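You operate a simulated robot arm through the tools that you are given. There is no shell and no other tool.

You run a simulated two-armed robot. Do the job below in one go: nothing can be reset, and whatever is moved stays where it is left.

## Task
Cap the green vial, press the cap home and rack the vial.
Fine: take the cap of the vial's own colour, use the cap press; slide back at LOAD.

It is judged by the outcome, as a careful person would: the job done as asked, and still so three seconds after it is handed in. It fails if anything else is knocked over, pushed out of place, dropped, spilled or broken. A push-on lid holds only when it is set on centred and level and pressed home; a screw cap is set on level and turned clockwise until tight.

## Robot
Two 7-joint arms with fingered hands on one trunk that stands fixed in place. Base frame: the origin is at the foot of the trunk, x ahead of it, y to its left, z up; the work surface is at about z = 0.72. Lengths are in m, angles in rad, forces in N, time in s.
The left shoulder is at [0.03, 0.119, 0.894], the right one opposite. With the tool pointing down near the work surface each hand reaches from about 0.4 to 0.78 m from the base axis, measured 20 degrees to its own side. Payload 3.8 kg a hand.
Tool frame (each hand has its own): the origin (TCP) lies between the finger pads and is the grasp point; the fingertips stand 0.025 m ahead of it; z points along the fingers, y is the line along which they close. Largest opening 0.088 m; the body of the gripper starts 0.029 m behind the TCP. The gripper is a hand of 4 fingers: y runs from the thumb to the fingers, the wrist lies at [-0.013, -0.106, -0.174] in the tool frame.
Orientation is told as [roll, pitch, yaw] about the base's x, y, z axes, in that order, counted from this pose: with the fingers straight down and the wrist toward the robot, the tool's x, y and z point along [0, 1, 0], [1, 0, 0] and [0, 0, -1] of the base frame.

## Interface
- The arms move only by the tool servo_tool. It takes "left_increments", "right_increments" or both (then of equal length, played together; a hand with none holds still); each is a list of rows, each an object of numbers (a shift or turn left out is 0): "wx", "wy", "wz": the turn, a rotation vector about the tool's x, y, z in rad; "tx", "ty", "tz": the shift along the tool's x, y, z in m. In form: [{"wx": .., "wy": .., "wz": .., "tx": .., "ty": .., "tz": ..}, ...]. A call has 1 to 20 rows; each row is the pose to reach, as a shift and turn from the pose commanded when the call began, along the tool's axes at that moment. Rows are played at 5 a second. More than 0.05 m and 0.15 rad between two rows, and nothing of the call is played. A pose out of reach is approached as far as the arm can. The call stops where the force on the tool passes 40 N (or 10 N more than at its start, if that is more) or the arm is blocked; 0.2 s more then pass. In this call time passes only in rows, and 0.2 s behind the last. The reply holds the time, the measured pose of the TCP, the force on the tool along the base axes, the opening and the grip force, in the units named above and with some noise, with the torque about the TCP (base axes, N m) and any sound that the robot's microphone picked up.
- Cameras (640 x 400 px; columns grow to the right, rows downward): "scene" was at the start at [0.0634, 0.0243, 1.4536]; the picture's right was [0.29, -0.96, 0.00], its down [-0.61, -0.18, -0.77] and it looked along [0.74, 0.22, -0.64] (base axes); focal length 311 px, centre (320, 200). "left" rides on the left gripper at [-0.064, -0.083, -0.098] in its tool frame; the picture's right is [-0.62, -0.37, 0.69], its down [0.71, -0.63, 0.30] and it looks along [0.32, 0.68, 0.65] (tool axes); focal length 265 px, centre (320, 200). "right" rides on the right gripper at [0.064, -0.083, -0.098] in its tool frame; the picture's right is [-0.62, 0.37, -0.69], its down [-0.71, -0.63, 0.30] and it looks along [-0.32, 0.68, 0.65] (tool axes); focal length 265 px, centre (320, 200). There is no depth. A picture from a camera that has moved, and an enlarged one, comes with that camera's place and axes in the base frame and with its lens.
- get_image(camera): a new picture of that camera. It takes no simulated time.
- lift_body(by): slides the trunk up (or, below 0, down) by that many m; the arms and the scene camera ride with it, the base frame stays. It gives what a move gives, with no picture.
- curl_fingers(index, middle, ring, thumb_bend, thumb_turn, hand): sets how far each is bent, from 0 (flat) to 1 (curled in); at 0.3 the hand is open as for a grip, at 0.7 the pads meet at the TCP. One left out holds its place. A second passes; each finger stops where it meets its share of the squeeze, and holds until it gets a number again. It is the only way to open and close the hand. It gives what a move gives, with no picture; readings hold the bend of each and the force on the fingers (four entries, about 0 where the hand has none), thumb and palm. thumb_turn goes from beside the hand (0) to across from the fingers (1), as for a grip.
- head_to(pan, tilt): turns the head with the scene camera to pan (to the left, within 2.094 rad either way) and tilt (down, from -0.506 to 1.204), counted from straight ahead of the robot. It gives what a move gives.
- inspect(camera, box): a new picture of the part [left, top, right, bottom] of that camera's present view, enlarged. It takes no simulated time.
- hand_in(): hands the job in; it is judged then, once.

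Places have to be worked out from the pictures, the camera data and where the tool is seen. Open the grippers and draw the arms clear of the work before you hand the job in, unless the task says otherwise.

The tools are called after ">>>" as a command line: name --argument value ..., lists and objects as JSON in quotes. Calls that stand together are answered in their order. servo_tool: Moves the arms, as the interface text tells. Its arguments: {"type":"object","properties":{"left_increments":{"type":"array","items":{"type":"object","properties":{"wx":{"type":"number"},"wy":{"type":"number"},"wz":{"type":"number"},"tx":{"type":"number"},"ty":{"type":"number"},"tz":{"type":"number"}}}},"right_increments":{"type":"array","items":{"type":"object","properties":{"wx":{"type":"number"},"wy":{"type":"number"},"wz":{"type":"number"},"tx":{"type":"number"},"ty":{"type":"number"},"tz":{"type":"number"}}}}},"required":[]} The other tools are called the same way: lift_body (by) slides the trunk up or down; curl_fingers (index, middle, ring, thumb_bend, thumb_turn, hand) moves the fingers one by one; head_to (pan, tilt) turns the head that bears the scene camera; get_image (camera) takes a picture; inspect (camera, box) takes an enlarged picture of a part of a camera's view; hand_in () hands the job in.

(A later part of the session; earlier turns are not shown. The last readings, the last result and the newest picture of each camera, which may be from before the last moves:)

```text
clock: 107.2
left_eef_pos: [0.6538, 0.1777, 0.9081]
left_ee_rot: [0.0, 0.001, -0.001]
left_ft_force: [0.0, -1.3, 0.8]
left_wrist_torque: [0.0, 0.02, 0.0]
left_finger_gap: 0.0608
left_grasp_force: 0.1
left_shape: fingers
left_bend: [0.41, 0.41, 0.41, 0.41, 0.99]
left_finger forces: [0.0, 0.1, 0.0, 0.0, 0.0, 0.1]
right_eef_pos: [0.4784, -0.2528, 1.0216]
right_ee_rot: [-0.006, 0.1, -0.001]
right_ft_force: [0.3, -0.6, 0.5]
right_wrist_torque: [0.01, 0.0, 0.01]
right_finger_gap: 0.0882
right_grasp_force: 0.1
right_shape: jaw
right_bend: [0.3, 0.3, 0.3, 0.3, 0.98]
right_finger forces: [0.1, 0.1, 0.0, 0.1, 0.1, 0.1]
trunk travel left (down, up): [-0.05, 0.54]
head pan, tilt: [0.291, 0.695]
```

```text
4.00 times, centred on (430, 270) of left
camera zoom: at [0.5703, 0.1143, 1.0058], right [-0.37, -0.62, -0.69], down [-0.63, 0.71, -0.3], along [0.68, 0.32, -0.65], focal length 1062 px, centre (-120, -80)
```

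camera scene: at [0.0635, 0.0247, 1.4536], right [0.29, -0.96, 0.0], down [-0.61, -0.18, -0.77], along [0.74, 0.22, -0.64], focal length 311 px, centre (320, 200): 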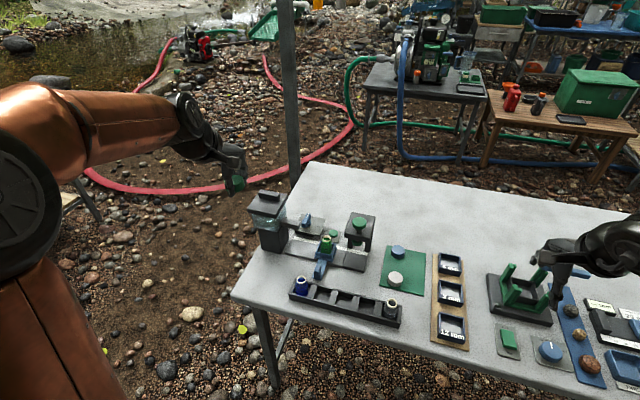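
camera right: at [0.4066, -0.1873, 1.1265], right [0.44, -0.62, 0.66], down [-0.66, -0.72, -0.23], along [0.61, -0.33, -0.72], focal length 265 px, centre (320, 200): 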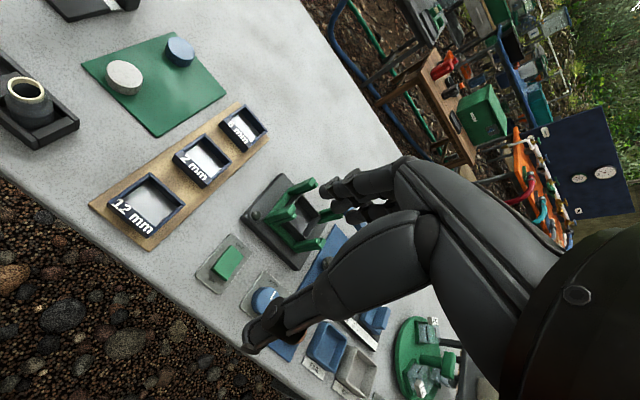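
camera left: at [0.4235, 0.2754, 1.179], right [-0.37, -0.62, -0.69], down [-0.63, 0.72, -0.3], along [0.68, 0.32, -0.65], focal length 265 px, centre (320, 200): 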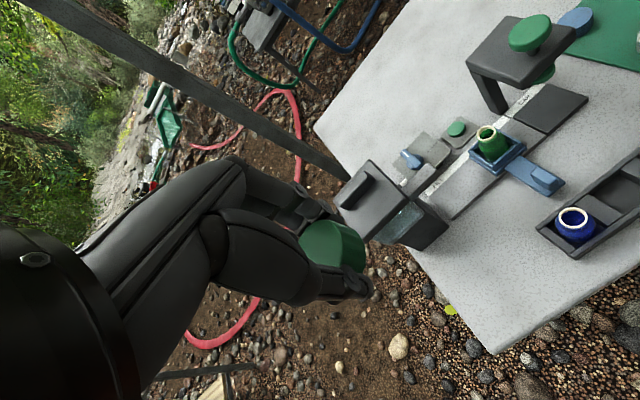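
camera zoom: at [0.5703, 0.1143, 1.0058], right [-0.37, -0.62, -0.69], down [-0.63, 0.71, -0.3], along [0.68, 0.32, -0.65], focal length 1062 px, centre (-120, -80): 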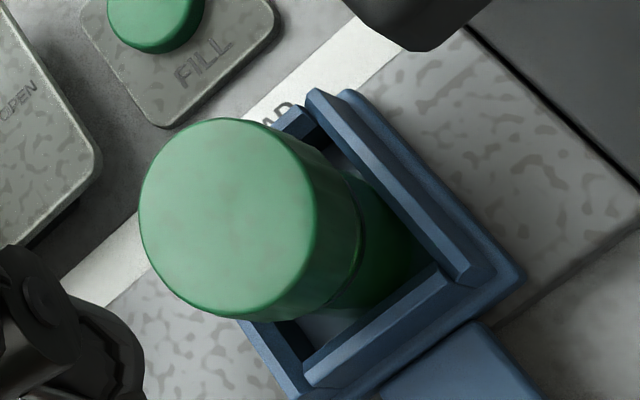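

The cap is level, centred, and at the same height as after the earlier press. Now I'll repeat the press properly: pinch the handle, slide to CAP, and press harder.

>>> curl_fingers --hand "left" --index 0.48 --middle 0.48 --ring 0.48 --thumb_bend 0.48

>>> servo_tool --left_increments '[{"ty": -0.03}, {"ty": -0.06}, {"ty": -0.088}, {"ty": -0.088, "tz": 0.03}, {"ty": -0.088, "tz": 0.06}, {"ty": -0.088, "tz": 0.085}, {"ty": -0.088, "tz": 0.1}, {"ty": -0.088, "tz": 0.11}, {"ty": -0.088, "tz": 0.1175}]'

>>> inspect --camera "left" --box '[240, 150, 440, 330]'

```text
clock: 108.2
left_eef_pos: [0.6544, 0.1783, 0.9066]
left_ee_rot: [-0.001, -0.001, 0.0]
left_ft_force: [0.1, 0.3, 0.1]
left_wrist_torque: [-0.02, 0.01, -0.02]
left_finger_gap: 0.0463
left_grasp_force: 0.0
left_shape: fingers
left_bend: [0.48, 0.48, 0.48, 0.48, 1.0]
left_finger forces: [0.0, 0.0, 0.0, 0.0, 0.1, 0.0]
right_eef_pos: [0.4801, -0.2524, 1.0201]
right_ee_rot: [-0.007, 0.1, -0.001]
right_ft_force: [0.3, 0.8, 1.2]
right_wrist_torque: [0.01, 0.01, -0.04]
right_finger_gap: 0.088
right_grasp_force: 0.0
right_shape: jaw
right_bend: [0.3, 0.3, 0.3, 0.3, 0.98]
right_finger forces: [0.1, 0.0, 0.0, 0.0, 0.1, 0.0]
trunk travel left (down, up): [-0.05, 0.54]
head pan, tilt: [0.291, 0.695]
```

```text
clock: 110.2
left_eef_pos: [0.566, 0.1767, 0.7894]
left_ee_rot: [0.0, 0.0, -0.001]
left_ft_force: [-0.2, -0.4, -0.3]
left_wrist_torque: [-0.01, 0.02, 0.01]
left_finger_gap: 0.0463
left_grasp_force: 0.1
left_shape: fingers
left_bend: [0.48, 0.48, 0.48, 0.48, 1.0]
left_finger forces: [0.1, 0.1, 0.0, 0.1, 0.1, 0.0]
right_eef_pos: [0.4803, -0.2532, 1.0203]
right_ee_rot: [-0.007, 0.101, -0.002]
right_ft_force: [-0.1, 0.5, 0.0]
right_wrist_torque: [0.03, 0.01, 0.01]
right_finger_gap: 0.088
right_grasp_force: 0.0
right_shape: jaw
right_bend: [0.3, 0.3, 0.3, 0.3, 0.98]
right_finger forces: [0.1, 0.0, 0.0, 0.0, 0.1, 0.0]
trunk travel left (down, up): [-0.05, 0.54]
head pan, tilt: [0.291, 0.695]
```

```text
2.22 times, centred on (340, 240) of left
camera zoom: at [0.4824, 0.1139, 0.8871], right [-0.37, -0.62, -0.69], down [-0.63, 0.71, -0.3], along [0.68, 0.32, -0.65], focal length 590 px, centre (276, 111)
```

zoom: 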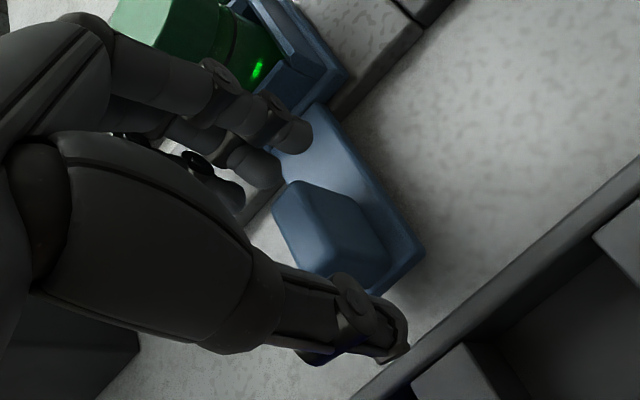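

I'm in position over the handle with no contact forces. I'll close the pinch.

>>> curl_fingers --hand "left" --index 0.56 --middle 0.55 --ring 0.52 --thumb_bend 0.62

>>> curl_fingers --hand "left" --index 0.68 --middle 0.64 --ring 0.52 --thumb_bend 0.74

>>> servo_tool --left_increments '[{"tx": -0.002}, {"tx": -0.004}, {"tx": -0.007}, {"tx": -0.01}]'

>>> inspect --camera "scene" --box '[312, 224, 348, 250]'

```text
clock: 111.2
left_eef_pos: [0.5667, 0.1774, 0.7895]
left_ee_rot: [-0.001, 0.0, 0.0]
left_ft_force: [0.7, -0.1, -0.4]
left_wrist_torque: [0.01, -0.04, -0.02]
left_finger_gap: 0.0225
left_grasp_force: 0.6
left_shape: fingers
left_bend: [0.56, 0.54, 0.52, 0.62, 1.0]
left_finger forces: [0.1, 0.9, 0.0, 0.1, 0.1, 0.1]
right_eef_pos: [0.4797, -0.2532, 1.0188]
right_ee_rot: [-0.007, 0.1, -0.001]
right_ft_force: [0.1, -0.5, 0.9]
right_wrist_torque: [0.02, 0.0, 0.02]
right_finger_gap: 0.0882
right_grasp_force: 0.1
right_shape: jaw
right_bend: [0.3, 0.3, 0.3, 0.3, 0.98]
right_finger forces: [0.0, 0.0, 0.0, 0.0, 0.0, 0.0]
trunk travel left (down, up): [-0.05, 0.54]
head pan, tilt: [0.291, 0.695]
```

```text
clock: 112.2
left_eef_pos: [0.5655, 0.1779, 0.7888]
left_ee_rot: [0.001, 0.001, -0.002]
left_ft_force: [-1.6, 0.3, 0.0]
left_wrist_torque: [0.05, -0.01, -0.06]
left_finger_gap: 0.0074
left_grasp_force: 6.5
left_shape: fingers
left_bend: [0.67, 0.56, 0.52, 0.66, 1.0]
left_finger forces: [0.3, 6.1, 0.2, 0.0, 7.4, 0.1]
right_eef_pos: [0.4797, -0.2518, 1.0216]
right_ee_rot: [-0.008, 0.102, -0.001]
right_ft_force: [-0.4, 0.4, -1.3]
right_wrist_torque: [0.03, 0.01, -0.01]
right_finger_gap: 0.0883
right_grasp_force: 0.0
right_shape: jaw
right_bend: [0.3, 0.3, 0.3, 0.3, 0.98]
right_finger forces: [0.1, 0.1, 0.0, 0.0, 0.0, 0.0]
trunk travel left (down, up): [-0.05, 0.54]
head pan, tilt: [0.291, 0.695]
```

```text
clock: 113.2
left_eef_pos: [0.5659, 0.1658, 0.7901]
left_ee_rot: [0.002, 0.0, -0.002]
left_ft_force: [-2.3, 2.4, 0.6]
left_wrist_torque: [0.04, 0.04, -0.07]
left_finger_gap: 0.0069
left_grasp_force: 6.8
left_shape: fingers
left_bend: [0.68, 0.57, 0.52, 0.66, 1.0]
left_finger forces: [0.0, 5.8, 0.0, 0.0, 7.8, 0.0]
right_eef_pos: [0.4797, -0.2524, 1.0203]
right_ee_rot: [-0.008, 0.1, -0.002]
right_ft_force: [0.5, 0.4, -0.2]
right_wrist_torque: [-0.01, 0.0, 0.02]
right_finger_gap: 0.0879
right_grasp_force: 0.1
right_shape: jaw
right_bend: [0.3, 0.3, 0.3, 0.3, 0.98]
right_finger forces: [0.0, 0.0, 0.1, 0.1, 0.0, 0.1]
trunk travel left (down, up): [-0.05, 0.54]
head pan, tilt: [0.291, 0.695]
```

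```text
15.38 times, centred on (330, 237) of scene
camera zoom: at [0.0631, 0.0241, 1.4536], right [0.29, -0.96, 0.0], down [-0.61, -0.18, -0.77], along [0.74, 0.22, -0.64], focal length 4778 px, centre (166, -369)
```

zoom: 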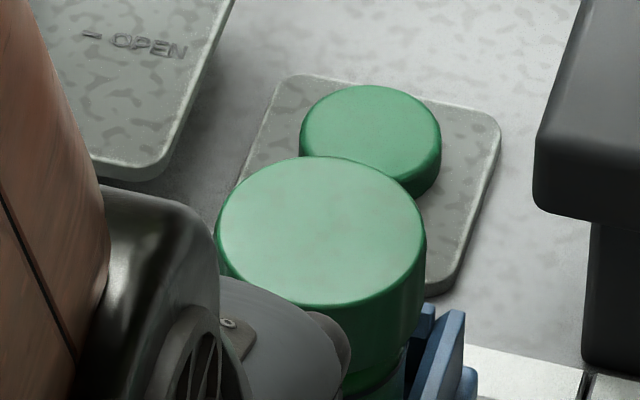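

The carriage followed by 10 mm with no slip. I'll continue sliding toward CAP.

>>> servo_tool --left_increments '[{"tx": -0.004}, {"tx": -0.008}, {"tx": -0.012}, {"tx": -0.016}, {"tx": -0.02}, {"tx": -0.024}, {"tx": -0.028}, {"tx": -0.032}, {"tx": -0.036}, {"tx": -0.04}, {"tx": -0.044}, {"tx": -0.048}, {"tx": -0.052}, {"tx": -0.056}, {"tx": -0.06}, {"tx": -0.064}, {"tx": -0.068}]'

>>> inspect --camera "left" --box '[220, 110, 440, 330]'

```text
clock: 116.8
left_eef_pos: [0.5666, 0.0987, 0.7897]
left_ee_rot: [0.0, 0.003, -0.001]
left_ft_force: [-2.8, 0.4, 0.6]
left_wrist_torque: [0.03, 0.05, -0.07]
left_finger_gap: 0.0067
left_grasp_force: 6.6
left_shape: fingers
left_bend: [0.68, 0.57, 0.52, 0.66, 1.0]
left_finger forces: [0.2, 5.5, 0.1, 0.0, 7.5, 0.1]
right_eef_pos: [0.4795, -0.252, 1.0202]
right_ee_rot: [-0.006, 0.102, -0.002]
right_ft_force: [0.5, -0.2, 0.8]
right_wrist_torque: [-0.03, -0.04, 0.0]
right_finger_gap: 0.0881
right_grasp_force: 0.1
right_shape: jaw
right_bend: [0.3, 0.3, 0.3, 0.3, 0.98]
right_finger forces: [0.0, 0.0, 0.0, 0.1, 0.1, 0.1]
trunk travel left (down, up): [-0.05, 0.54]
head pan, tilt: [0.291, 0.695]
```

```text
1.82 times, centred on (330, 220) of left
camera zoom: at [0.4824, 0.0354, 0.8879], right [-0.37, -0.62, -0.69], down [-0.63, 0.71, -0.3], along [0.68, 0.32, -0.65], focal length 483 px, centre (302, 164)
```

zoom: 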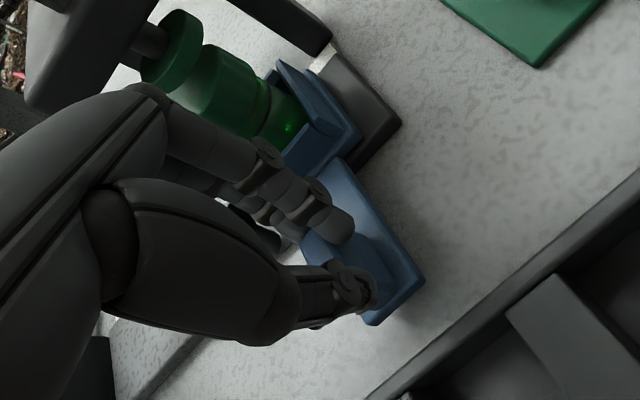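

About 11 mm to go to the stop. I'll continue in smaller rows and watch for the stop force.

>>> servo_tool --left_increments '[{"tx": -0.002}, {"tx": -0.004}, {"tx": -0.006}, {"tx": -0.008}, {"tx": -0.0095}, {"tx": -0.011}, {"tx": -0.0125}]'

>>> inspect --camera "left" --box '[230, 110, 350, 220]'

```text
clock: 118.4
left_eef_pos: [0.5665, 0.0866, 0.7892]
left_ee_rot: [0.001, 0.0, -0.001]
left_ft_force: [-2.8, 1.2, -0.1]
left_wrist_torque: [0.04, 0.03, -0.04]
left_finger_gap: 0.0072
left_grasp_force: 7.1
left_shape: fingers
left_bend: [0.68, 0.57, 0.52, 0.66, 1.0]
left_finger forces: [0.0, 5.7, 0.0, 0.1, 7.9, 0.0]
right_eef_pos: [0.4796, -0.2527, 1.0203]
right_ee_rot: [-0.007, 0.102, -0.001]
right_ft_force: [0.8, 0.2, -1.1]
right_wrist_torque: [0.01, -0.04, 0.02]
right_finger_gap: 0.0878
right_grasp_force: 0.0
right_shape: jaw
right_bend: [0.3, 0.3, 0.3, 0.3, 0.98]
right_finger forces: [0.1, 0.1, 0.1, 0.0, 0.0, 0.1]
trunk travel left (down, up): [-0.05, 0.54]
head pan, tilt: [0.291, 0.695]
```

```text
3.64 times, centred on (290, 165) of left
camera zoom: at [0.4825, 0.0237, 0.8878], right [-0.37, -0.62, -0.69], down [-0.63, 0.71, -0.3], along [0.68, 0.33, -0.65], focal length 965 px, centre (429, 327)
```

zoom: 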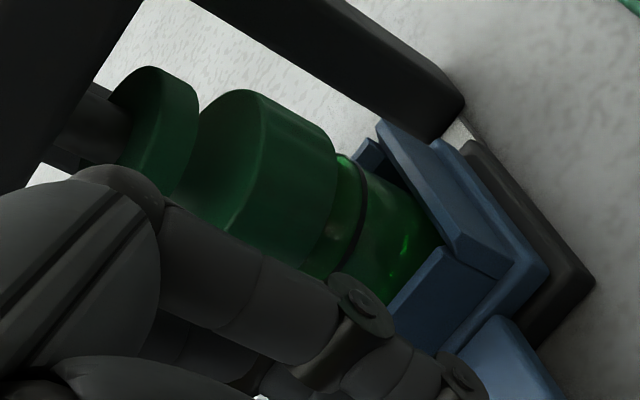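

I'm nearly at the earlier stop position. I'll push 2 mm more to be sure it's against the stop.

>>> servo_tool --left_increments '[{"tx": -0.001}, {"tx": -0.002}]'

```text
clock: 119.0
left_eef_pos: [0.5661, 0.0854, 0.7897]
left_ee_rot: [-0.002, -0.001, -0.001]
left_ft_force: [-2.0, 4.9, 1.2]
left_wrist_torque: [0.1, 0.02, -0.01]
left_finger_gap: 0.007
left_grasp_force: 6.8
left_shape: fingers
left_bend: [0.68, 0.57, 0.52, 0.66, 1.0]
left_finger forces: [0.1, 6.0, 0.1, 0.0, 7.7, 0.1]
right_eef_pos: [0.4786, -0.2514, 1.0214]
right_ee_rot: [-0.006, 0.103, -0.001]
right_ft_force: [-0.6, 0.4, -0.2]
right_wrist_torque: [0.01, 0.02, -0.01]
right_finger_gap: 0.0879
right_grasp_force: 0.1
right_shape: jaw
right_bend: [0.3, 0.3, 0.3, 0.3, 0.98]
right_finger forces: [0.0, 0.1, 0.1, 0.0, 0.0, 0.0]
trunk travel left (down, up): [-0.05, 0.54]
head pan, tilt: [0.291, 0.695]
```

The y force is 4.9 N, so it's at the stop. I'll release and go up to the press knob again.

>>> curl_fingers --hand "left" --index 0.48 --middle 0.48 --ring 0.48 --thumb_bend 0.48

>>> servo_tool --left_increments '[{"tz": -0.015}, {"tz": -0.03}, {"tz": -0.05, "ty": -0.01}, {"tz": -0.085, "ty": -0.015}, {"tz": -0.12, "ty": -0.015}, {"tz": -0.155, "ty": -0.015}, {"tz": -0.187, "ty": -0.015}, {"tz": -0.187, "ty": 0.02, "tx": 0.002}, {"tz": -0.187, "ty": 0.055, "tx": 0.004}, {"tz": -0.187, "ty": 0.0865, "tx": 0.005}]'

>>> curl_fingers --hand "left" --index 0.7 --middle 0.7 --ring 0.7 --thumb_bend 0.7

>>> inspect --camera "scene" --box '[340, 230, 370, 256]'

>>> inspect --camera "left" --box '[300, 190, 540, 350]'

```text
clock: 120.0
left_eef_pos: [0.5669, 0.0854, 0.7894]
left_ee_rot: [0.0, 0.001, 0.001]
left_ft_force: [0.2, -1.0, 0.3]
left_wrist_torque: [0.03, 0.01, 0.01]
left_finger_gap: 0.0452
left_grasp_force: 0.1
left_shape: fingers
left_bend: [0.48, 0.48, 0.48, 0.48, 1.0]
left_finger forces: [0.0, 0.0, 0.0, 0.0, 0.0, 0.0]
right_eef_pos: [0.4797, -0.253, 1.0202]
right_ee_rot: [-0.006, 0.101, -0.002]
right_ft_force: [0.1, 0.5, 0.0]
right_wrist_torque: [-0.01, -0.01, 0.0]
right_finger_gap: 0.0879
right_grasp_force: 0.1
right_shape: jaw
right_bend: [0.3, 0.3, 0.3, 0.3, 0.98]
right_finger forces: [0.0, 0.1, 0.0, 0.0, 0.0, 0.0]
trunk travel left (down, up): [-0.05, 0.54]
head pan, tilt: [0.291, 0.695]
```

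```text
clock: 122.2
left_eef_pos: [0.6534, 0.0897, 0.9745]
left_ee_rot: [-0.001, 0.001, 0.0]
left_ft_force: [0.3, 0.5, 0.0]
left_wrist_torque: [0.02, -0.01, -0.01]
left_finger_gap: 0.0451
left_grasp_force: 0.0
left_shape: fingers
left_bend: [0.48, 0.48, 0.48, 0.48, 1.0]
left_finger forces: [0.0, 0.0, 0.0, 0.0, 0.1, 0.1]
right_eef_pos: [0.4795, -0.2514, 1.0195]
right_ee_rot: [-0.008, 0.103, -0.002]
right_ft_force: [-1.1, 0.2, 0.6]
right_wrist_torque: [-0.03, 0.01, -0.02]
right_finger_gap: 0.0879
right_grasp_force: 0.0
right_shape: jaw
right_bend: [0.3, 0.3, 0.3, 0.3, 0.98]
right_finger forces: [0.0, 0.1, 0.0, 0.0, 0.1, 0.1]
trunk travel left (down, up): [-0.05, 0.54]
head pan, tilt: [0.291, 0.695]
```

```text
clock: 123.2
left_eef_pos: [0.6528, 0.09, 0.9763]
left_ee_rot: [0.001, -0.001, -0.001]
left_ft_force: [-0.2, 0.4, -0.4]
left_wrist_torque: [-0.02, 0.03, 0.0]
left_finger_gap: 0.0001
left_grasp_force: 0.1
left_shape: fingers
left_bend: [0.7, 0.7, 0.7, 0.7, 1.0]
left_finger forces: [0.0, 0.0, 0.1, 0.0, 0.0, 0.0]
right_eef_pos: [0.4796, -0.2523, 1.0199]
right_ee_rot: [-0.007, 0.102, -0.003]
right_ft_force: [-0.1, 0.4, -0.5]
right_wrist_torque: [0.0, -0.01, 0.02]
right_finger_gap: 0.0881
right_grasp_force: 0.1
right_shape: jaw
right_bend: [0.3, 0.3, 0.3, 0.3, 0.98]
right_finger forces: [0.0, 0.0, 0.0, 0.0, 0.0, 0.0]
trunk travel left (down, up): [-0.05, 0.54]
head pan, tilt: [0.291, 0.695]
```

```text
15.38 times, centred on (355, 243) of scene
camera zoom: at [0.0634, 0.024, 1.4536], right [0.29, -0.96, 0.0], down [-0.61, -0.18, -0.77], along [0.74, 0.22, -0.64], focal length 4778 px, centre (-218, -462)
```

zoom: 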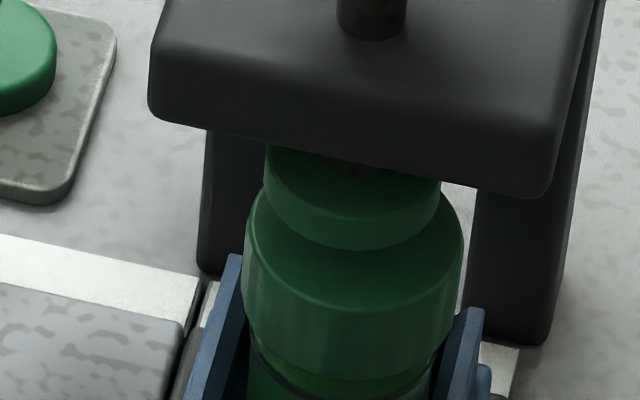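

```text
2.50 times, centred on (420, 270) of left
camera zoom: at [0.5688, 0.0266, 1.074], right [-0.37, -0.62, -0.69], down [-0.63, 0.71, -0.3], along [0.68, 0.32, -0.65], focal length 664 px, centre (70, 25)
```

zoom: 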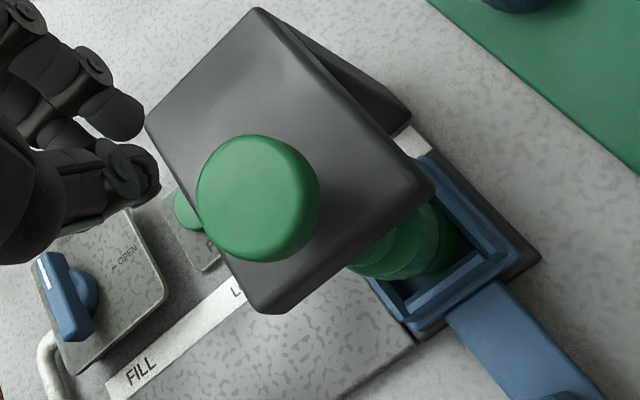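

Aligned within about 2 mm. I'll lower onto the knob and press.

>>> servo_tool --left_increments '[{"tz": 0.02}, {"tz": 0.04}, {"tz": 0.052}, {"tz": 0.057}, {"tz": 0.06}, {"tz": 0.063}, {"tz": 0.066}]'

>>> servo_tool --left_increments '[{"tz": 0.001}, {"tz": 0.002}, {"tz": 0.003}, {"tz": 0.004}]'

```text
clock: 124.8
left_eef_pos: [0.6528, 0.0882, 0.9111]
left_ee_rot: [-0.001, 0.0, -0.001]
left_ft_force: [-0.4, 1.0, 0.8]
left_wrist_torque: [0.01, 0.05, -0.03]
left_finger_gap: 0.0
left_grasp_force: 0.8
left_shape: fingers
left_bend: [0.7, 0.7, 0.7, 0.7, 1.0]
left_finger forces: [0.0, 0.1, 0.0, 0.0, 1.3, 0.0]
right_eef_pos: [0.4791, -0.2522, 1.0198]
right_ee_rot: [-0.007, 0.102, -0.002]
right_ft_force: [0.7, -0.7, 0.1]
right_wrist_torque: [0.0, -0.02, -0.01]
right_finger_gap: 0.0879
right_grasp_force: 0.2
right_shape: jaw
right_bend: [0.3, 0.3, 0.3, 0.3, 0.98]
right_finger forces: [0.1, 0.0, 0.1, 0.0, 0.1, 0.0]
trunk travel left (down, up): [-0.05, 0.54]
head pan, tilt: [0.291, 0.695]
```

```text
clock: 125.8
left_eef_pos: [0.6535, 0.0901, 0.9071]
left_ee_rot: [0.0, 0.0, 0.0]
left_ft_force: [1.5, -0.1, 1.4]
left_wrist_torque: [0.0, 0.04, 0.03]
left_finger_gap: 0.0
left_grasp_force: 0.4
left_shape: fingers
left_bend: [0.7, 0.7, 0.7, 0.7, 1.0]
left_finger forces: [0.1, 0.0, 0.1, 0.0, 1.8, 0.1]
right_eef_pos: [0.4802, -0.252, 1.0212]
right_ee_rot: [-0.009, 0.101, -0.001]
right_ft_force: [0.1, 0.0, 0.0]
right_wrist_torque: [0.03, -0.03, -0.02]
right_finger_gap: 0.0879
right_grasp_force: 0.0
right_shape: jaw
right_bend: [0.3, 0.3, 0.3, 0.3, 0.98]
right_finger forces: [0.0, 0.0, 0.1, 0.0, 0.0, 0.0]
trunk travel left (down, up): [-0.05, 0.54]
head pan, tilt: [0.291, 0.695]
heard: click
```

The same click came at the same stroke. I'll continue pressing to build force.

>>> servo_tool --left_increments '[{"tz": 0.001}, {"tz": 0.002}, {"tz": 0.003}]'

>>> servo_tool --left_increments '[{"tz": 0.001}, {"tz": 0.002}, {"tz": 0.003}]'

>>> inspect --camera "scene" --box '[340, 205, 376, 256]'

```text
clock: 126.6
left_eef_pos: [0.6525, 0.0889, 0.9055]
left_ee_rot: [0.001, -0.002, 0.001]
left_ft_force: [-1.0, 0.4, 6.4]
left_wrist_torque: [0.03, 0.05, 0.0]
left_finger_gap: 0.0005
left_grasp_force: 3.5
left_shape: fingers
left_bend: [0.7, 0.7, 0.7, 0.7, 1.0]
left_finger forces: [0.6, 0.1, 0.0, 0.1, 6.0, 0.1]
right_eef_pos: [0.4786, -0.2524, 1.0205]
right_ee_rot: [-0.007, 0.101, -0.001]
right_ft_force: [-0.5, -0.4, -0.1]
right_wrist_torque: [-0.02, -0.02, 0.0]
right_finger_gap: 0.0881
right_grasp_force: 0.1
right_shape: jaw
right_bend: [0.3, 0.3, 0.3, 0.3, 0.98]
right_finger forces: [0.0, 0.0, 0.0, 0.1, 0.1, 0.0]
trunk travel left (down, up): [-0.05, 0.54]
head pan, tilt: [0.291, 0.695]
```

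```text
clock: 127.4
left_eef_pos: [0.6533, 0.0894, 0.9039]
left_ee_rot: [-0.002, -0.007, -0.001]
left_ft_force: [-1.5, 1.1, 23.8]
left_wrist_torque: [-0.02, 0.15, 0.01]
left_finger_gap: 0.0001
left_grasp_force: 12.1
left_shape: fingers
left_bend: [0.7, 0.7, 0.7, 0.7, 1.0]
left_finger forces: [5.6, 0.7, 0.0, 0.0, 17.5, 0.1]
right_eef_pos: [0.4773, -0.2527, 1.0226]
right_ee_rot: [-0.007, 0.099, -0.001]
right_ft_force: [0.0, -0.4, 0.0]
right_wrist_torque: [0.03, 0.01, -0.02]
right_finger_gap: 0.0881
right_grasp_force: 0.0
right_shape: jaw
right_bend: [0.3, 0.3, 0.3, 0.3, 0.98]
right_finger forces: [0.1, 0.1, 0.1, 0.0, 0.0, 0.0]
trunk travel left (down, up): [-0.05, 0.54]
head pan, tilt: [0.291, 0.695]
```

```text
7.84 times, centred on (358, 230) of scene
camera zoom: at [0.0604, 0.0238, 1.4539], right [0.29, -0.96, 0.0], down [-0.61, -0.18, -0.77], along [0.74, 0.22, -0.64], focal length 2436 px, centre (22, -39)
```

zoom: 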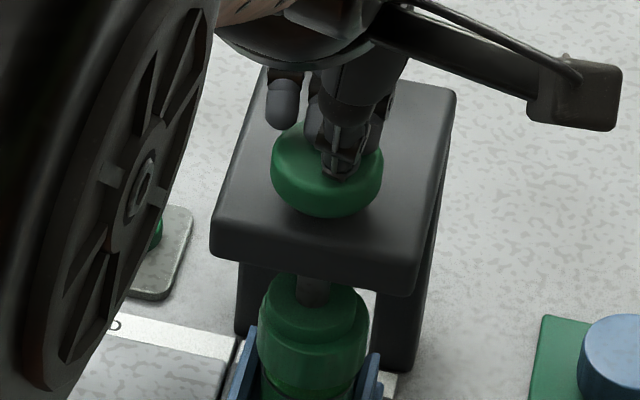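

24 N now and firm. I'll press up to the 40 N limit to be sure it's fully home, and hold briefly.

>>> servo_tool --left_increments '[{"tz": 0.001}, {"tz": 0.002}, {"tz": 0.003}, {"tz": 0.004}]'

>>> servo_tool --left_increments '[{"tz": 0.0005}, {"tz": 0.001}, {"tz": 0.0015}, {"tz": 0.002}]'

```text
clock: 128.3
left_eef_pos: [0.6569, 0.089, 0.9055]
left_ee_rot: [-0.005, -0.018, 0.001]
left_ft_force: [-4.3, -0.3, 17.6]
left_wrist_torque: [-0.03, 0.38, 0.0]
left_finger_gap: 0.0024
left_grasp_force: 8.4
left_shape: fingers
left_bend: [0.7, 0.7, 0.7, 0.69, 1.0]
left_finger forces: [0.0, 0.1, 0.0, 0.0, 16.9, 0.0]
right_eef_pos: [0.4792, -0.2515, 1.0209]
right_ee_rot: [-0.005, 0.102, -0.003]
right_ft_force: [-0.1, -0.6, -0.7]
right_wrist_torque: [0.0, 0.0, -0.03]
right_finger_gap: 0.0878
right_grasp_force: 0.1
right_shape: jaw
right_bend: [0.3, 0.3, 0.3, 0.3, 0.98]
right_finger forces: [0.0, 0.0, 0.0, 0.1, 0.0, 0.0]
trunk travel left (down, up): [-0.05, 0.54]
head pan, tilt: [0.291, 0.695]
stopped in row 4 (left hand): the force on the tool passed its limit at 41 N (the readings are from after the stop); the commanded pose is now the measured one
```

```text
clock: 129.3
left_eef_pos: [0.6534, 0.0894, 0.9044]
left_ee_rot: [-0.005, -0.02, 0.0]
left_ft_force: [-7.5, -0.3, 35.6]
left_wrist_torque: [-0.06, 0.56, -0.01]
left_finger_gap: 0.0
left_grasp_force: 17.7
left_shape: fingers
left_bend: [0.7, 0.7, 0.7, 0.7, 1.0]
left_finger forces: [0.0, 0.1, 0.0, 0.0, 35.3, 0.0]
right_eef_pos: [0.4757, -0.2529, 1.0225]
right_ee_rot: [-0.006, 0.098, -0.002]
right_ft_force: [0.2, 1.1, -0.4]
right_wrist_torque: [-0.01, 0.04, 0.01]
right_finger_gap: 0.0882
right_grasp_force: 0.1
right_shape: jaw
right_bend: [0.3, 0.3, 0.3, 0.3, 0.98]
right_finger forces: [0.1, 0.1, 0.1, 0.0, 0.1, 0.0]
trunk travel left (down, up): [-0.05, 0.54]
head pan, tilt: [0.291, 0.695]
```

Pressed past 41 N, so it's fully home. I'll raise the hand, correcting the slight tilt picked up in the commanded pose.

>>> servo_tool --left_increments '[{"tz": -0.003}, {"tz": -0.008}, {"tz": -0.02, "wx": 0.009, "wy": 0.002}, {"tz": -0.045, "wx": 0.019, "wy": 0.005}, {"tz": -0.075, "wx": 0.019, "wy": 0.005}]'

>>> inspect --camera "scene" --box '[340, 230, 370, 256]'

>>> inspect --camera "scene" --box '[336, 250, 372, 290]'

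```text
clock: 130.5
left_eef_pos: [0.6548, 0.0907, 0.9737]
left_ee_rot: [0.004, 0.009, 0.002]
left_ft_force: [-0.1, 0.0, -0.4]
left_wrist_torque: [-0.01, 0.03, -0.02]
left_finger_gap: 0.0
left_grasp_force: 0.0
left_shape: fingers
left_bend: [0.7, 0.7, 0.7, 0.7, 1.0]
left_finger forces: [0.0, 0.1, 0.0, 0.0, 0.0, 0.1]
right_eef_pos: [0.4793, -0.2528, 1.021]
right_ee_rot: [-0.007, 0.101, -0.001]
right_ft_force: [0.2, 0.1, 0.3]
right_wrist_torque: [0.02, -0.03, -0.02]
right_finger_gap: 0.0879
right_grasp_force: 0.0
right_shape: jaw
right_bend: [0.3, 0.3, 0.3, 0.3, 0.98]
right_finger forces: [0.1, 0.0, 0.0, 0.0, 0.0, 0.0]
trunk travel left (down, up): [-0.05, 0.54]
head pan, tilt: [0.291, 0.695]
```

```text
15.38 times, centred on (355, 243) of scene
camera zoom: at [0.063, 0.0241, 1.4536], right [0.29, -0.96, 0.0], down [-0.61, -0.18, -0.77], along [0.74, 0.22, -0.64], focal length 4778 px, centre (-218, -462)
```

zoom: 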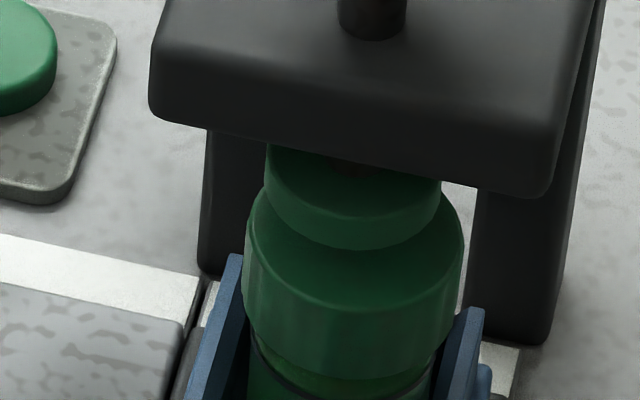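

```text
10.00 times, centred on (354, 270) of scene
camera zoom: at [0.063, 0.0241, 1.4536], right [0.29, -0.96, 0.0], down [-0.61, -0.18, -0.77], along [0.74, 0.22, -0.64], focal length 3106 px, centre (-20, -500)
```

zoom: 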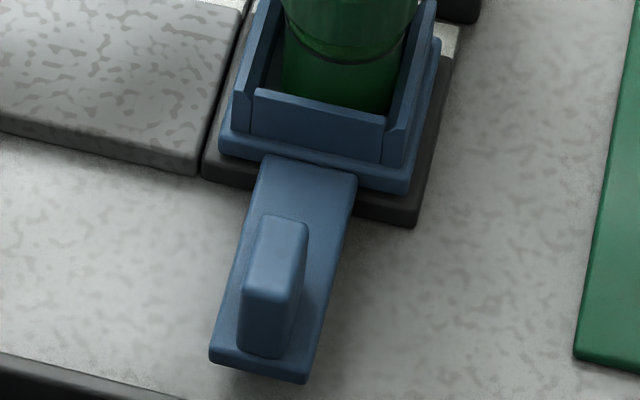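

The hand is off the knob and the press is back up. I'll straighten the small residual tilt and go back to pinch the handle for the return to LOAD.

>>> curl_fingers --hand "left" --index 0.48 --middle 0.48 --ring 0.48 --thumb_bend 0.48

>>> servo_tool --left_increments '[{"ty": -0.03, "wx": -0.009, "wy": -0.004}, {"ty": -0.065, "wx": -0.009, "wy": -0.004}, {"ty": -0.103, "tx": -0.001, "wx": -0.009, "wy": -0.004}, {"ty": -0.103, "tx": -0.003, "tz": 0.03, "wx": -0.009, "wy": -0.004}, {"ty": -0.103, "tx": -0.003, "tz": 0.07, "wx": -0.009, "wy": -0.004}, {"ty": -0.103, "tx": -0.003, "tz": 0.11, "wx": -0.009, "wy": -0.004}, {"ty": -0.103, "tx": -0.003, "tz": 0.14, "wx": -0.009, "wy": -0.004}, {"ty": -0.103, "tx": -0.003, "tz": 0.152, "wx": -0.009, "wy": -0.004}, {"ty": -0.089, "tx": -0.003, "tz": 0.152, "wx": -0.009, "wy": -0.004}]'

>>> inspect --camera "left" --box '[240, 120, 480, 340]'

```text
clock: 131.5
left_eef_pos: [0.6548, 0.0894, 0.9743]
left_ee_rot: [0.001, 0.012, 0.001]
left_ft_force: [-0.5, 0.5, 0.7]
left_wrist_torque: [0.03, -0.02, -0.03]
left_finger_gap: 0.0453
left_grasp_force: 0.0
left_shape: fingers
left_bend: [0.48, 0.48, 0.48, 0.48, 1.0]
left_finger forces: [0.1, 0.0, 0.2, 0.0, 0.0, 0.0]
right_eef_pos: [0.4793, -0.2526, 1.02]
right_ee_rot: [-0.007, 0.101, -0.001]
right_ft_force: [-0.3, 0.2, -1.4]
right_wrist_torque: [0.01, -0.02, 0.02]
right_finger_gap: 0.0884
right_grasp_force: 0.1
right_shape: jaw
right_bend: [0.3, 0.3, 0.3, 0.3, 0.98]
right_finger forces: [0.1, 0.0, 0.0, 0.0, 0.0, 0.0]
trunk travel left (down, up): [-0.05, 0.54]
head pan, tilt: [0.291, 0.695]
```

```text
clock: 133.5
left_eef_pos: [0.5648, 0.0887, 0.822]
left_ee_rot: [-0.002, 0.001, -0.001]
left_ft_force: [0.0, -0.1, -0.2]
left_wrist_torque: [-0.01, 0.02, 0.0]
left_finger_gap: 0.0453
left_grasp_force: 0.1
left_shape: fingers
left_bend: [0.48, 0.48, 0.48, 0.48, 1.0]
left_finger forces: [0.1, 0.0, 0.1, 0.1, 0.0, 0.1]
right_eef_pos: [0.4796, -0.2529, 1.0198]
right_ee_rot: [-0.006, 0.103, -0.001]
right_ft_force: [-0.7, -0.1, 0.2]
right_wrist_torque: [-0.03, -0.06, 0.01]
right_finger_gap: 0.0879
right_grasp_force: 0.0
right_shape: jaw
right_bend: [0.3, 0.3, 0.3, 0.3, 0.98]
right_finger forces: [0.0, 0.1, 0.0, 0.0, 0.0, 0.1]
trunk travel left (down, up): [-0.05, 0.54]
head pan, tilt: [0.291, 0.695]
```

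```text
1.82 times, centred on (360, 230) of left
camera zoom: at [0.4807, 0.0236, 0.9216], right [-0.37, -0.62, -0.69], down [-0.63, 0.71, -0.31], along [0.68, 0.32, -0.66], focal length 483 px, centre (247, 146)
```

zoom: 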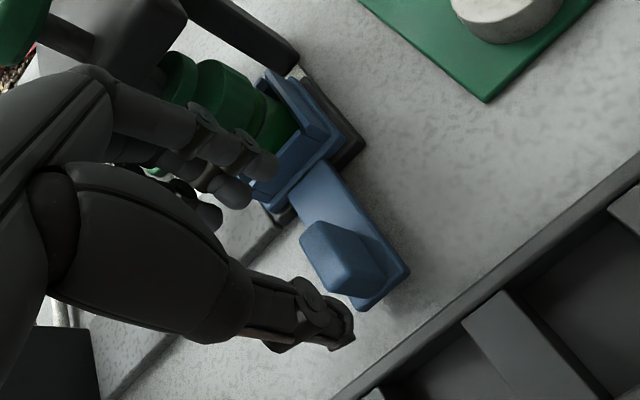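

Orientation is level again and the hand is over the handle at [0.565, 0.0887]. I'll lower and pinch as before.

>>> servo_tool --left_increments '[{"tx": -0.001, "ty": 0.001, "tz": 0.01}, {"tx": -0.001, "ty": 0.001, "tz": 0.02}, {"tx": -0.001, "ty": 0.001, "tz": 0.032}]'

>>> curl_fingers --hand "left" --index 0.56 --middle 0.55 --ring 0.52 --thumb_bend 0.62

>>> curl_fingers --hand "left" --index 0.68 --middle 0.63 --ring 0.52 --thumb_bend 0.73

>>> servo_tool --left_increments '[{"tx": 0.003}, {"tx": 0.006}, {"tx": 0.01}, {"tx": 0.014}, {"tx": 0.018}, {"tx": 0.022}, {"tx": 0.026}, {"tx": 0.03}, {"tx": 0.034}, {"tx": 0.038}, {"tx": 0.042}, {"tx": 0.046}, {"tx": 0.05}, {"tx": 0.054}, {"tx": 0.058}, {"tx": 0.062}, {"tx": 0.066}, {"tx": 0.07}, {"tx": 0.074}, {"tx": 0.078}]'

>>> inspect --camera "scene" --box '[312, 224, 348, 250]'

```text
clock: 134.3
left_eef_pos: [0.5653, 0.0861, 0.7912]
left_ee_rot: [-0.006, -0.001, 0.002]
left_ft_force: [-0.2, 0.5, -0.2]
left_wrist_torque: [0.0, 0.01, 0.03]
left_finger_gap: 0.0454
left_grasp_force: 0.1
left_shape: fingers
left_bend: [0.48, 0.48, 0.48, 0.48, 1.0]
left_finger forces: [0.0, 0.1, 0.0, 0.0, 0.1, 0.0]
right_eef_pos: [0.4793, -0.2527, 1.0206]
right_ee_rot: [-0.007, 0.101, -0.001]
right_ft_force: [0.2, 0.0, -0.9]
right_wrist_torque: [0.01, 0.0, -0.01]
right_finger_gap: 0.0882
right_grasp_force: 0.0
right_shape: jaw
right_bend: [0.3, 0.3, 0.3, 0.3, 0.98]
right_finger forces: [0.0, 0.0, 0.0, 0.0, 0.1, 0.1]
trunk travel left (down, up): [-0.05, 0.54]
head pan, tilt: [0.291, 0.695]
```

```text
clock: 135.3
left_eef_pos: [0.5656, 0.0866, 0.792]
left_ee_rot: [-0.002, -0.001, 0.0]
left_ft_force: [2.2, -0.4, -0.7]
left_wrist_torque: [0.01, -0.05, -0.05]
left_finger_gap: 0.0228
left_grasp_force: 0.3
left_shape: fingers
left_bend: [0.56, 0.54, 0.52, 0.62, 1.0]
left_finger forces: [0.0, 1.2, 0.0, 0.0, 0.0, 0.0]
right_eef_pos: [0.4795, -0.2524, 1.0191]
right_ee_rot: [-0.007, 0.1, -0.002]
right_ft_force: [0.7, 0.1, -0.3]
right_wrist_torque: [-0.01, 0.0, -0.06]
right_finger_gap: 0.088
right_grasp_force: 0.0
right_shape: jaw
right_bend: [0.3, 0.3, 0.3, 0.3, 0.98]
right_finger forces: [0.0, 0.0, 0.0, 0.0, 0.1, 0.0]
trunk travel left (down, up): [-0.05, 0.54]
head pan, tilt: [0.291, 0.695]
```

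```text
clock: 136.3
left_eef_pos: [0.5669, 0.0861, 0.7914]
left_ee_rot: [-0.002, 0.001, 0.0]
left_ft_force: [3.0, 0.7, 3.9]
left_wrist_torque: [0.03, -0.08, -0.07]
left_finger_gap: 0.0007
left_grasp_force: 6.6
left_shape: fingers
left_bend: [0.68, 0.56, 0.52, 0.71, 1.0]
left_finger forces: [0.0, 6.3, 0.1, 0.1, 6.3, 0.0]
right_eef_pos: [0.4802, -0.253, 1.0205]
right_ee_rot: [-0.008, 0.099, -0.002]
right_ft_force: [-0.2, -0.2, 1.4]
right_wrist_torque: [-0.03, -0.01, 0.03]
right_finger_gap: 0.0882
right_grasp_force: 0.1
right_shape: jaw
right_bend: [0.3, 0.3, 0.3, 0.3, 0.98]
right_finger forces: [0.0, 0.0, 0.0, 0.1, 0.0, 0.0]
trunk travel left (down, up): [-0.05, 0.54]
head pan, tilt: [0.291, 0.695]
```

```text
clock: 140.5
left_eef_pos: [0.5653, 0.1646, 0.7923]
left_ee_rot: [-0.001, -0.001, -0.001]
left_ft_force: [3.4, 0.6, 5.5]
left_wrist_torque: [-0.01, -0.04, -0.07]
left_finger_gap: 0.0004
left_grasp_force: 7.0
left_shape: fingers
left_bend: [0.68, 0.56, 0.52, 0.71, 1.0]
left_finger forces: [0.0, 6.4, 0.1, 0.0, 7.6, 0.0]
right_eef_pos: [0.4801, -0.2515, 1.0211]
right_ee_rot: [-0.006, 0.099, -0.003]
right_ft_force: [0.0, 0.0, 0.9]
right_wrist_torque: [0.0, -0.02, -0.01]
right_finger_gap: 0.0882
right_grasp_force: 0.0
right_shape: jaw
right_bend: [0.3, 0.3, 0.3, 0.3, 0.98]
right_finger forces: [0.0, 0.0, 0.0, 0.0, 0.1, 0.0]
trunk travel left (down, up): [-0.05, 0.54]
head pan, tilt: [0.291, 0.695]
```

```text
15.38 times, centred on (330, 237) of scene
camera zoom: at [0.0632, 0.0239, 1.4536], right [0.29, -0.96, 0.0], down [-0.61, -0.18, -0.77], along [0.74, 0.22, -0.64], focal length 4778 px, centre (166, -369)
```

zoom: 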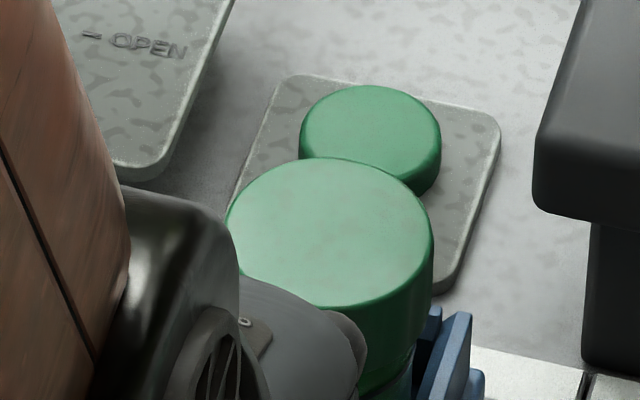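

The wall corner is at 472 px vs the 410 px reference, so about 12 mm remain. I'll move 11.5 mm.

>>> servo_tool --left_increments '[{"tx": 0.002}, {"tx": 0.004}, {"tx": 0.006}, {"tx": 0.008}, {"tx": 0.01}, {"tx": 0.0115}]'

>>> inspect --camera "scene" --box '[312, 224, 348, 250]'

```text
clock: 141.9
left_eef_pos: [0.5655, 0.1745, 0.7914]
left_ee_rot: [-0.001, 0.0, 0.0]
left_ft_force: [3.8, 0.1, 4.9]
left_wrist_torque: [0.03, -0.07, -0.02]
left_finger_gap: 0.0003
left_grasp_force: 6.8
left_shape: fingers
left_bend: [0.68, 0.56, 0.52, 0.71, 1.0]
left_finger forces: [0.0, 7.0, 0.0, 0.1, 7.0, 0.1]
right_eef_pos: [0.4796, -0.2527, 1.0213]
right_ee_rot: [-0.006, 0.1, -0.003]
right_ft_force: [-0.6, -0.2, 0.1]
right_wrist_torque: [0.01, -0.01, 0.02]
right_finger_gap: 0.0879
right_grasp_force: 0.0
right_shape: jaw
right_bend: [0.3, 0.3, 0.3, 0.3, 0.98]
right_finger forces: [0.1, 0.0, 0.0, 0.0, 0.0, 0.0]
trunk travel left (down, up): [-0.05, 0.54]
head pan, tilt: [0.291, 0.695]
```

```text
15.38 times, centred on (330, 237) of scene
camera zoom: at [0.0634, 0.0239, 1.4536], right [0.29, -0.96, 0.0], down [-0.61, -0.18, -0.77], along [0.74, 0.22, -0.64], focal length 4778 px, centre (166, -369)
```

zoom: 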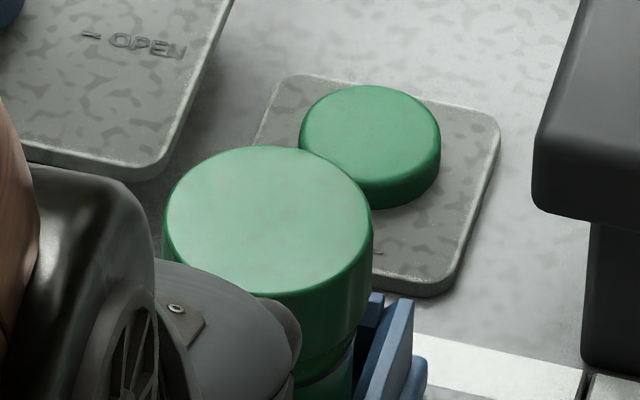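

The carriage is back at LOAD (412 px vs reference 410 px). I'll release the handle and go above the vial.

>>> curl_fingers --hand "left" --index 0.48 --middle 0.48 --ring 0.48 --thumb_bend 0.48

>>> servo_tool --left_increments '[{"tz": -0.012}, {"tz": -0.03}, {"tz": -0.05, "ty": -0.01}, {"tz": -0.08, "ty": -0.01}, {"tz": -0.12, "ty": -0.01}]'

>>> curl_fingers --hand "left" --index 0.4 --middle 0.4 --ring 0.4 --thumb_bend 0.4

>>> inspect --camera "scene" --box '[300, 224, 356, 280]'

>>> inspect --camera "left" --box '[320, 150, 460, 290]'

```text
clock: 142.9
left_eef_pos: [0.564, 0.1751, 0.7921]
left_ee_rot: [-0.001, 0.002, 0.0]
left_ft_force: [-0.2, -0.4, -0.5]
left_wrist_torque: [0.02, 0.04, -0.02]
left_finger_gap: 0.0454
left_grasp_force: 0.0
left_shape: fingers
left_bend: [0.48, 0.48, 0.48, 0.48, 1.0]
left_finger forces: [0.0, 0.0, 0.1, 0.1, 0.1, 0.0]
right_eef_pos: [0.4804, -0.2527, 1.0207]
right_ee_rot: [-0.005, 0.101, -0.001]
right_ft_force: [0.2, -0.8, -0.1]
right_wrist_torque: [0.0, 0.03, -0.01]
right_finger_gap: 0.088
right_grasp_force: 0.0
right_shape: jaw
right_bend: [0.3, 0.3, 0.3, 0.3, 0.98]
right_finger forces: [0.0, 0.1, 0.0, 0.1, 0.1, 0.0]
trunk travel left (down, up): [-0.05, 0.54]
head pan, tilt: [0.291, 0.695]
```

```text
clock: 144.1
left_eef_pos: [0.5531, 0.1749, 0.9107]
left_ee_rot: [-0.002, 0.0, 0.0]
left_ft_force: [0.3, 0.6, 0.6]
left_wrist_torque: [0.03, -0.01, -0.01]
left_finger_gap: 0.0453
left_grasp_force: 0.1
left_shape: fingers
left_bend: [0.48, 0.48, 0.48, 0.48, 1.0]
left_finger forces: [0.0, 0.0, 0.0, 0.1, 0.0, 0.0]
right_eef_pos: [0.4794, -0.2518, 1.0204]
right_ee_rot: [-0.008, 0.102, -0.002]
right_ft_force: [0.6, -0.5, -0.2]
right_wrist_torque: [0.02, 0.0, -0.01]
right_finger_gap: 0.0881
right_grasp_force: 0.0
right_shape: jaw
right_bend: [0.3, 0.3, 0.3, 0.3, 0.98]
right_finger forces: [0.0, 0.0, 0.1, 0.0, 0.1, 0.1]
trunk travel left (down, up): [-0.05, 0.54]
head pan, tilt: [0.291, 0.695]
```

```text
clock: 145.1
left_eef_pos: [0.5533, 0.1748, 0.9111]
left_ee_rot: [-0.002, 0.001, 0.0]
left_ft_force: [-0.6, 0.4, 1.0]
left_wrist_torque: [0.0, 0.01, 0.02]
left_finger_gap: 0.0628
left_grasp_force: 0.0
left_shape: fingers
left_bend: [0.4, 0.4, 0.4, 0.4, 0.99]
left_finger forces: [0.0, 0.1, 0.1, 0.0, 0.0, 0.1]
right_eef_pos: [0.4789, -0.2535, 1.021]
right_ee_rot: [-0.007, 0.102, -0.001]
right_ft_force: [0.2, 0.8, 0.0]
right_wrist_torque: [0.01, 0.03, 0.03]
right_finger_gap: 0.0879
right_grasp_force: 0.1
right_shape: jaw
right_bend: [0.3, 0.3, 0.3, 0.3, 0.98]
right_finger forces: [0.1, 0.0, 0.1, 0.0, 0.0, 0.1]
trunk travel left (down, up): [-0.05, 0.54]
head pan, tilt: [0.291, 0.695]
```

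```text
7.14 times, centred on (328, 252) of scene
camera zoom: at [0.0634, 0.0241, 1.4536], right [0.29, -0.96, 0.0], down [-0.61, -0.18, -0.77], along [0.74, 0.22, -0.64], focal length 2218 px, centre (263, -171)
```

zoom: 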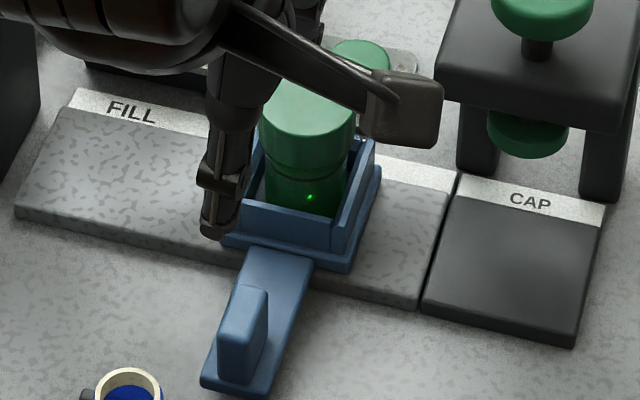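

```text
2.86 times, centred on (390, 220) of left
camera zoom: at [0.4702, 0.1115, 1.0093], right [-0.37, -0.62, -0.69], down [-0.63, 0.71, -0.31], along [0.68, 0.32, -0.65], focal length 758 px, centre (120, 143)
```

zoom: 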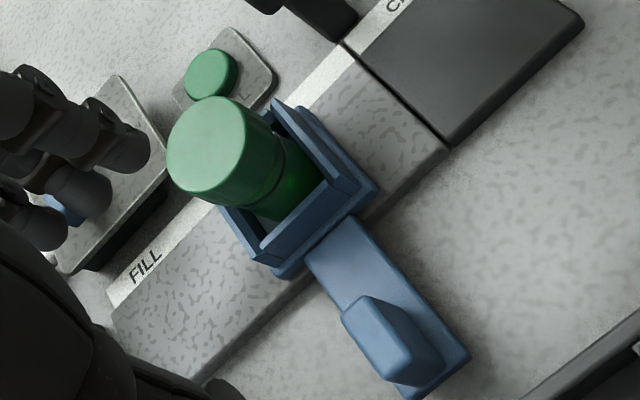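

The capped vial sits properly in the nest. I'll go back over it and grip the cap as before, matching my last release pose [0.6545, 0.1775, 0.802].

>>> servo_tool --left_increments '[{"ty": 0.035, "tx": 0.001}, {"ty": 0.07, "tx": 0.002}, {"ty": 0.1012, "tx": 0.003}, {"ty": 0.1012, "tx": 0.003, "tz": 0.03}, {"ty": 0.1012, "tx": 0.003, "tz": 0.06}, {"ty": 0.1012, "tx": 0.003, "tz": 0.085}, {"ty": 0.1012, "tx": 0.003, "tz": 0.1}, {"ty": 0.1012, "tx": 0.003, "tz": 0.1085}]'

>>> inspect --camera "left" --box '[260, 180, 480, 340]'

>>> inspect --camera "scene" --box '[308, 218, 348, 258]'

```text
clock: 146.9
left_eef_pos: [0.6567, 0.1792, 0.8027]
left_ee_rot: [-0.003, 0.0, 0.001]
left_ft_force: [0.4, 0.3, 0.6]
left_wrist_torque: [-0.02, 0.02, -0.01]
left_finger_gap: 0.063
left_grasp_force: 0.1
left_shape: fingers
left_bend: [0.4, 0.4, 0.4, 0.4, 0.99]
left_finger forces: [0.0, 0.0, 0.0, 0.0, 0.0, 0.1]
right_eef_pos: [0.4797, -0.2525, 1.0203]
right_ee_rot: [-0.007, 0.101, -0.001]
right_ft_force: [0.0, 0.1, 0.7]
right_wrist_torque: [-0.02, 0.01, 0.01]
right_finger_gap: 0.0881
right_grasp_force: 0.0
right_shape: jaw
right_bend: [0.3, 0.3, 0.3, 0.3, 0.98]
right_finger forces: [0.1, 0.0, 0.0, 0.1, 0.0, 0.0]
trunk travel left (down, up): [-0.05, 0.54]
head pan, tilt: [0.291, 0.695]
```

```text
2.50 times, centred on (370, 260) of left
camera zoom: at [0.5726, 0.115, 0.9009], right [-0.37, -0.62, -0.69], down [-0.63, 0.71, -0.31], along [0.68, 0.32, -0.65], focal length 664 px, centre (195, 50)
```

zoom: 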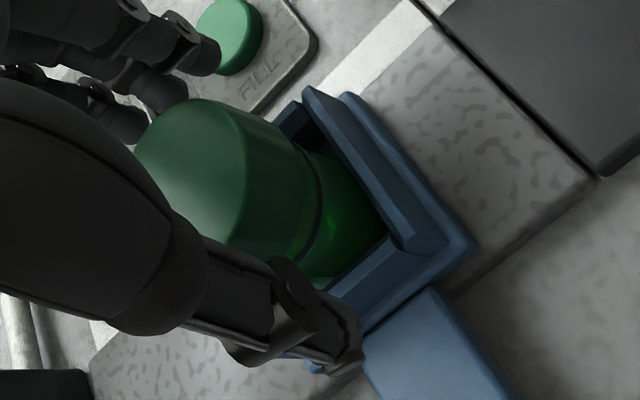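

```text
10.00 times, centred on (328, 238) of scene
camera zoom: at [0.0635, 0.0241, 1.4536], right [0.29, -0.96, 0.0], down [-0.61, -0.18, -0.77], along [0.74, 0.22, -0.64], focal length 3106 px, centre (240, -180)
```

zoom: 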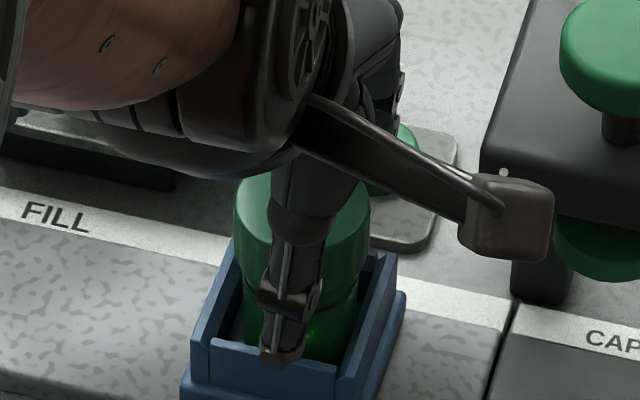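

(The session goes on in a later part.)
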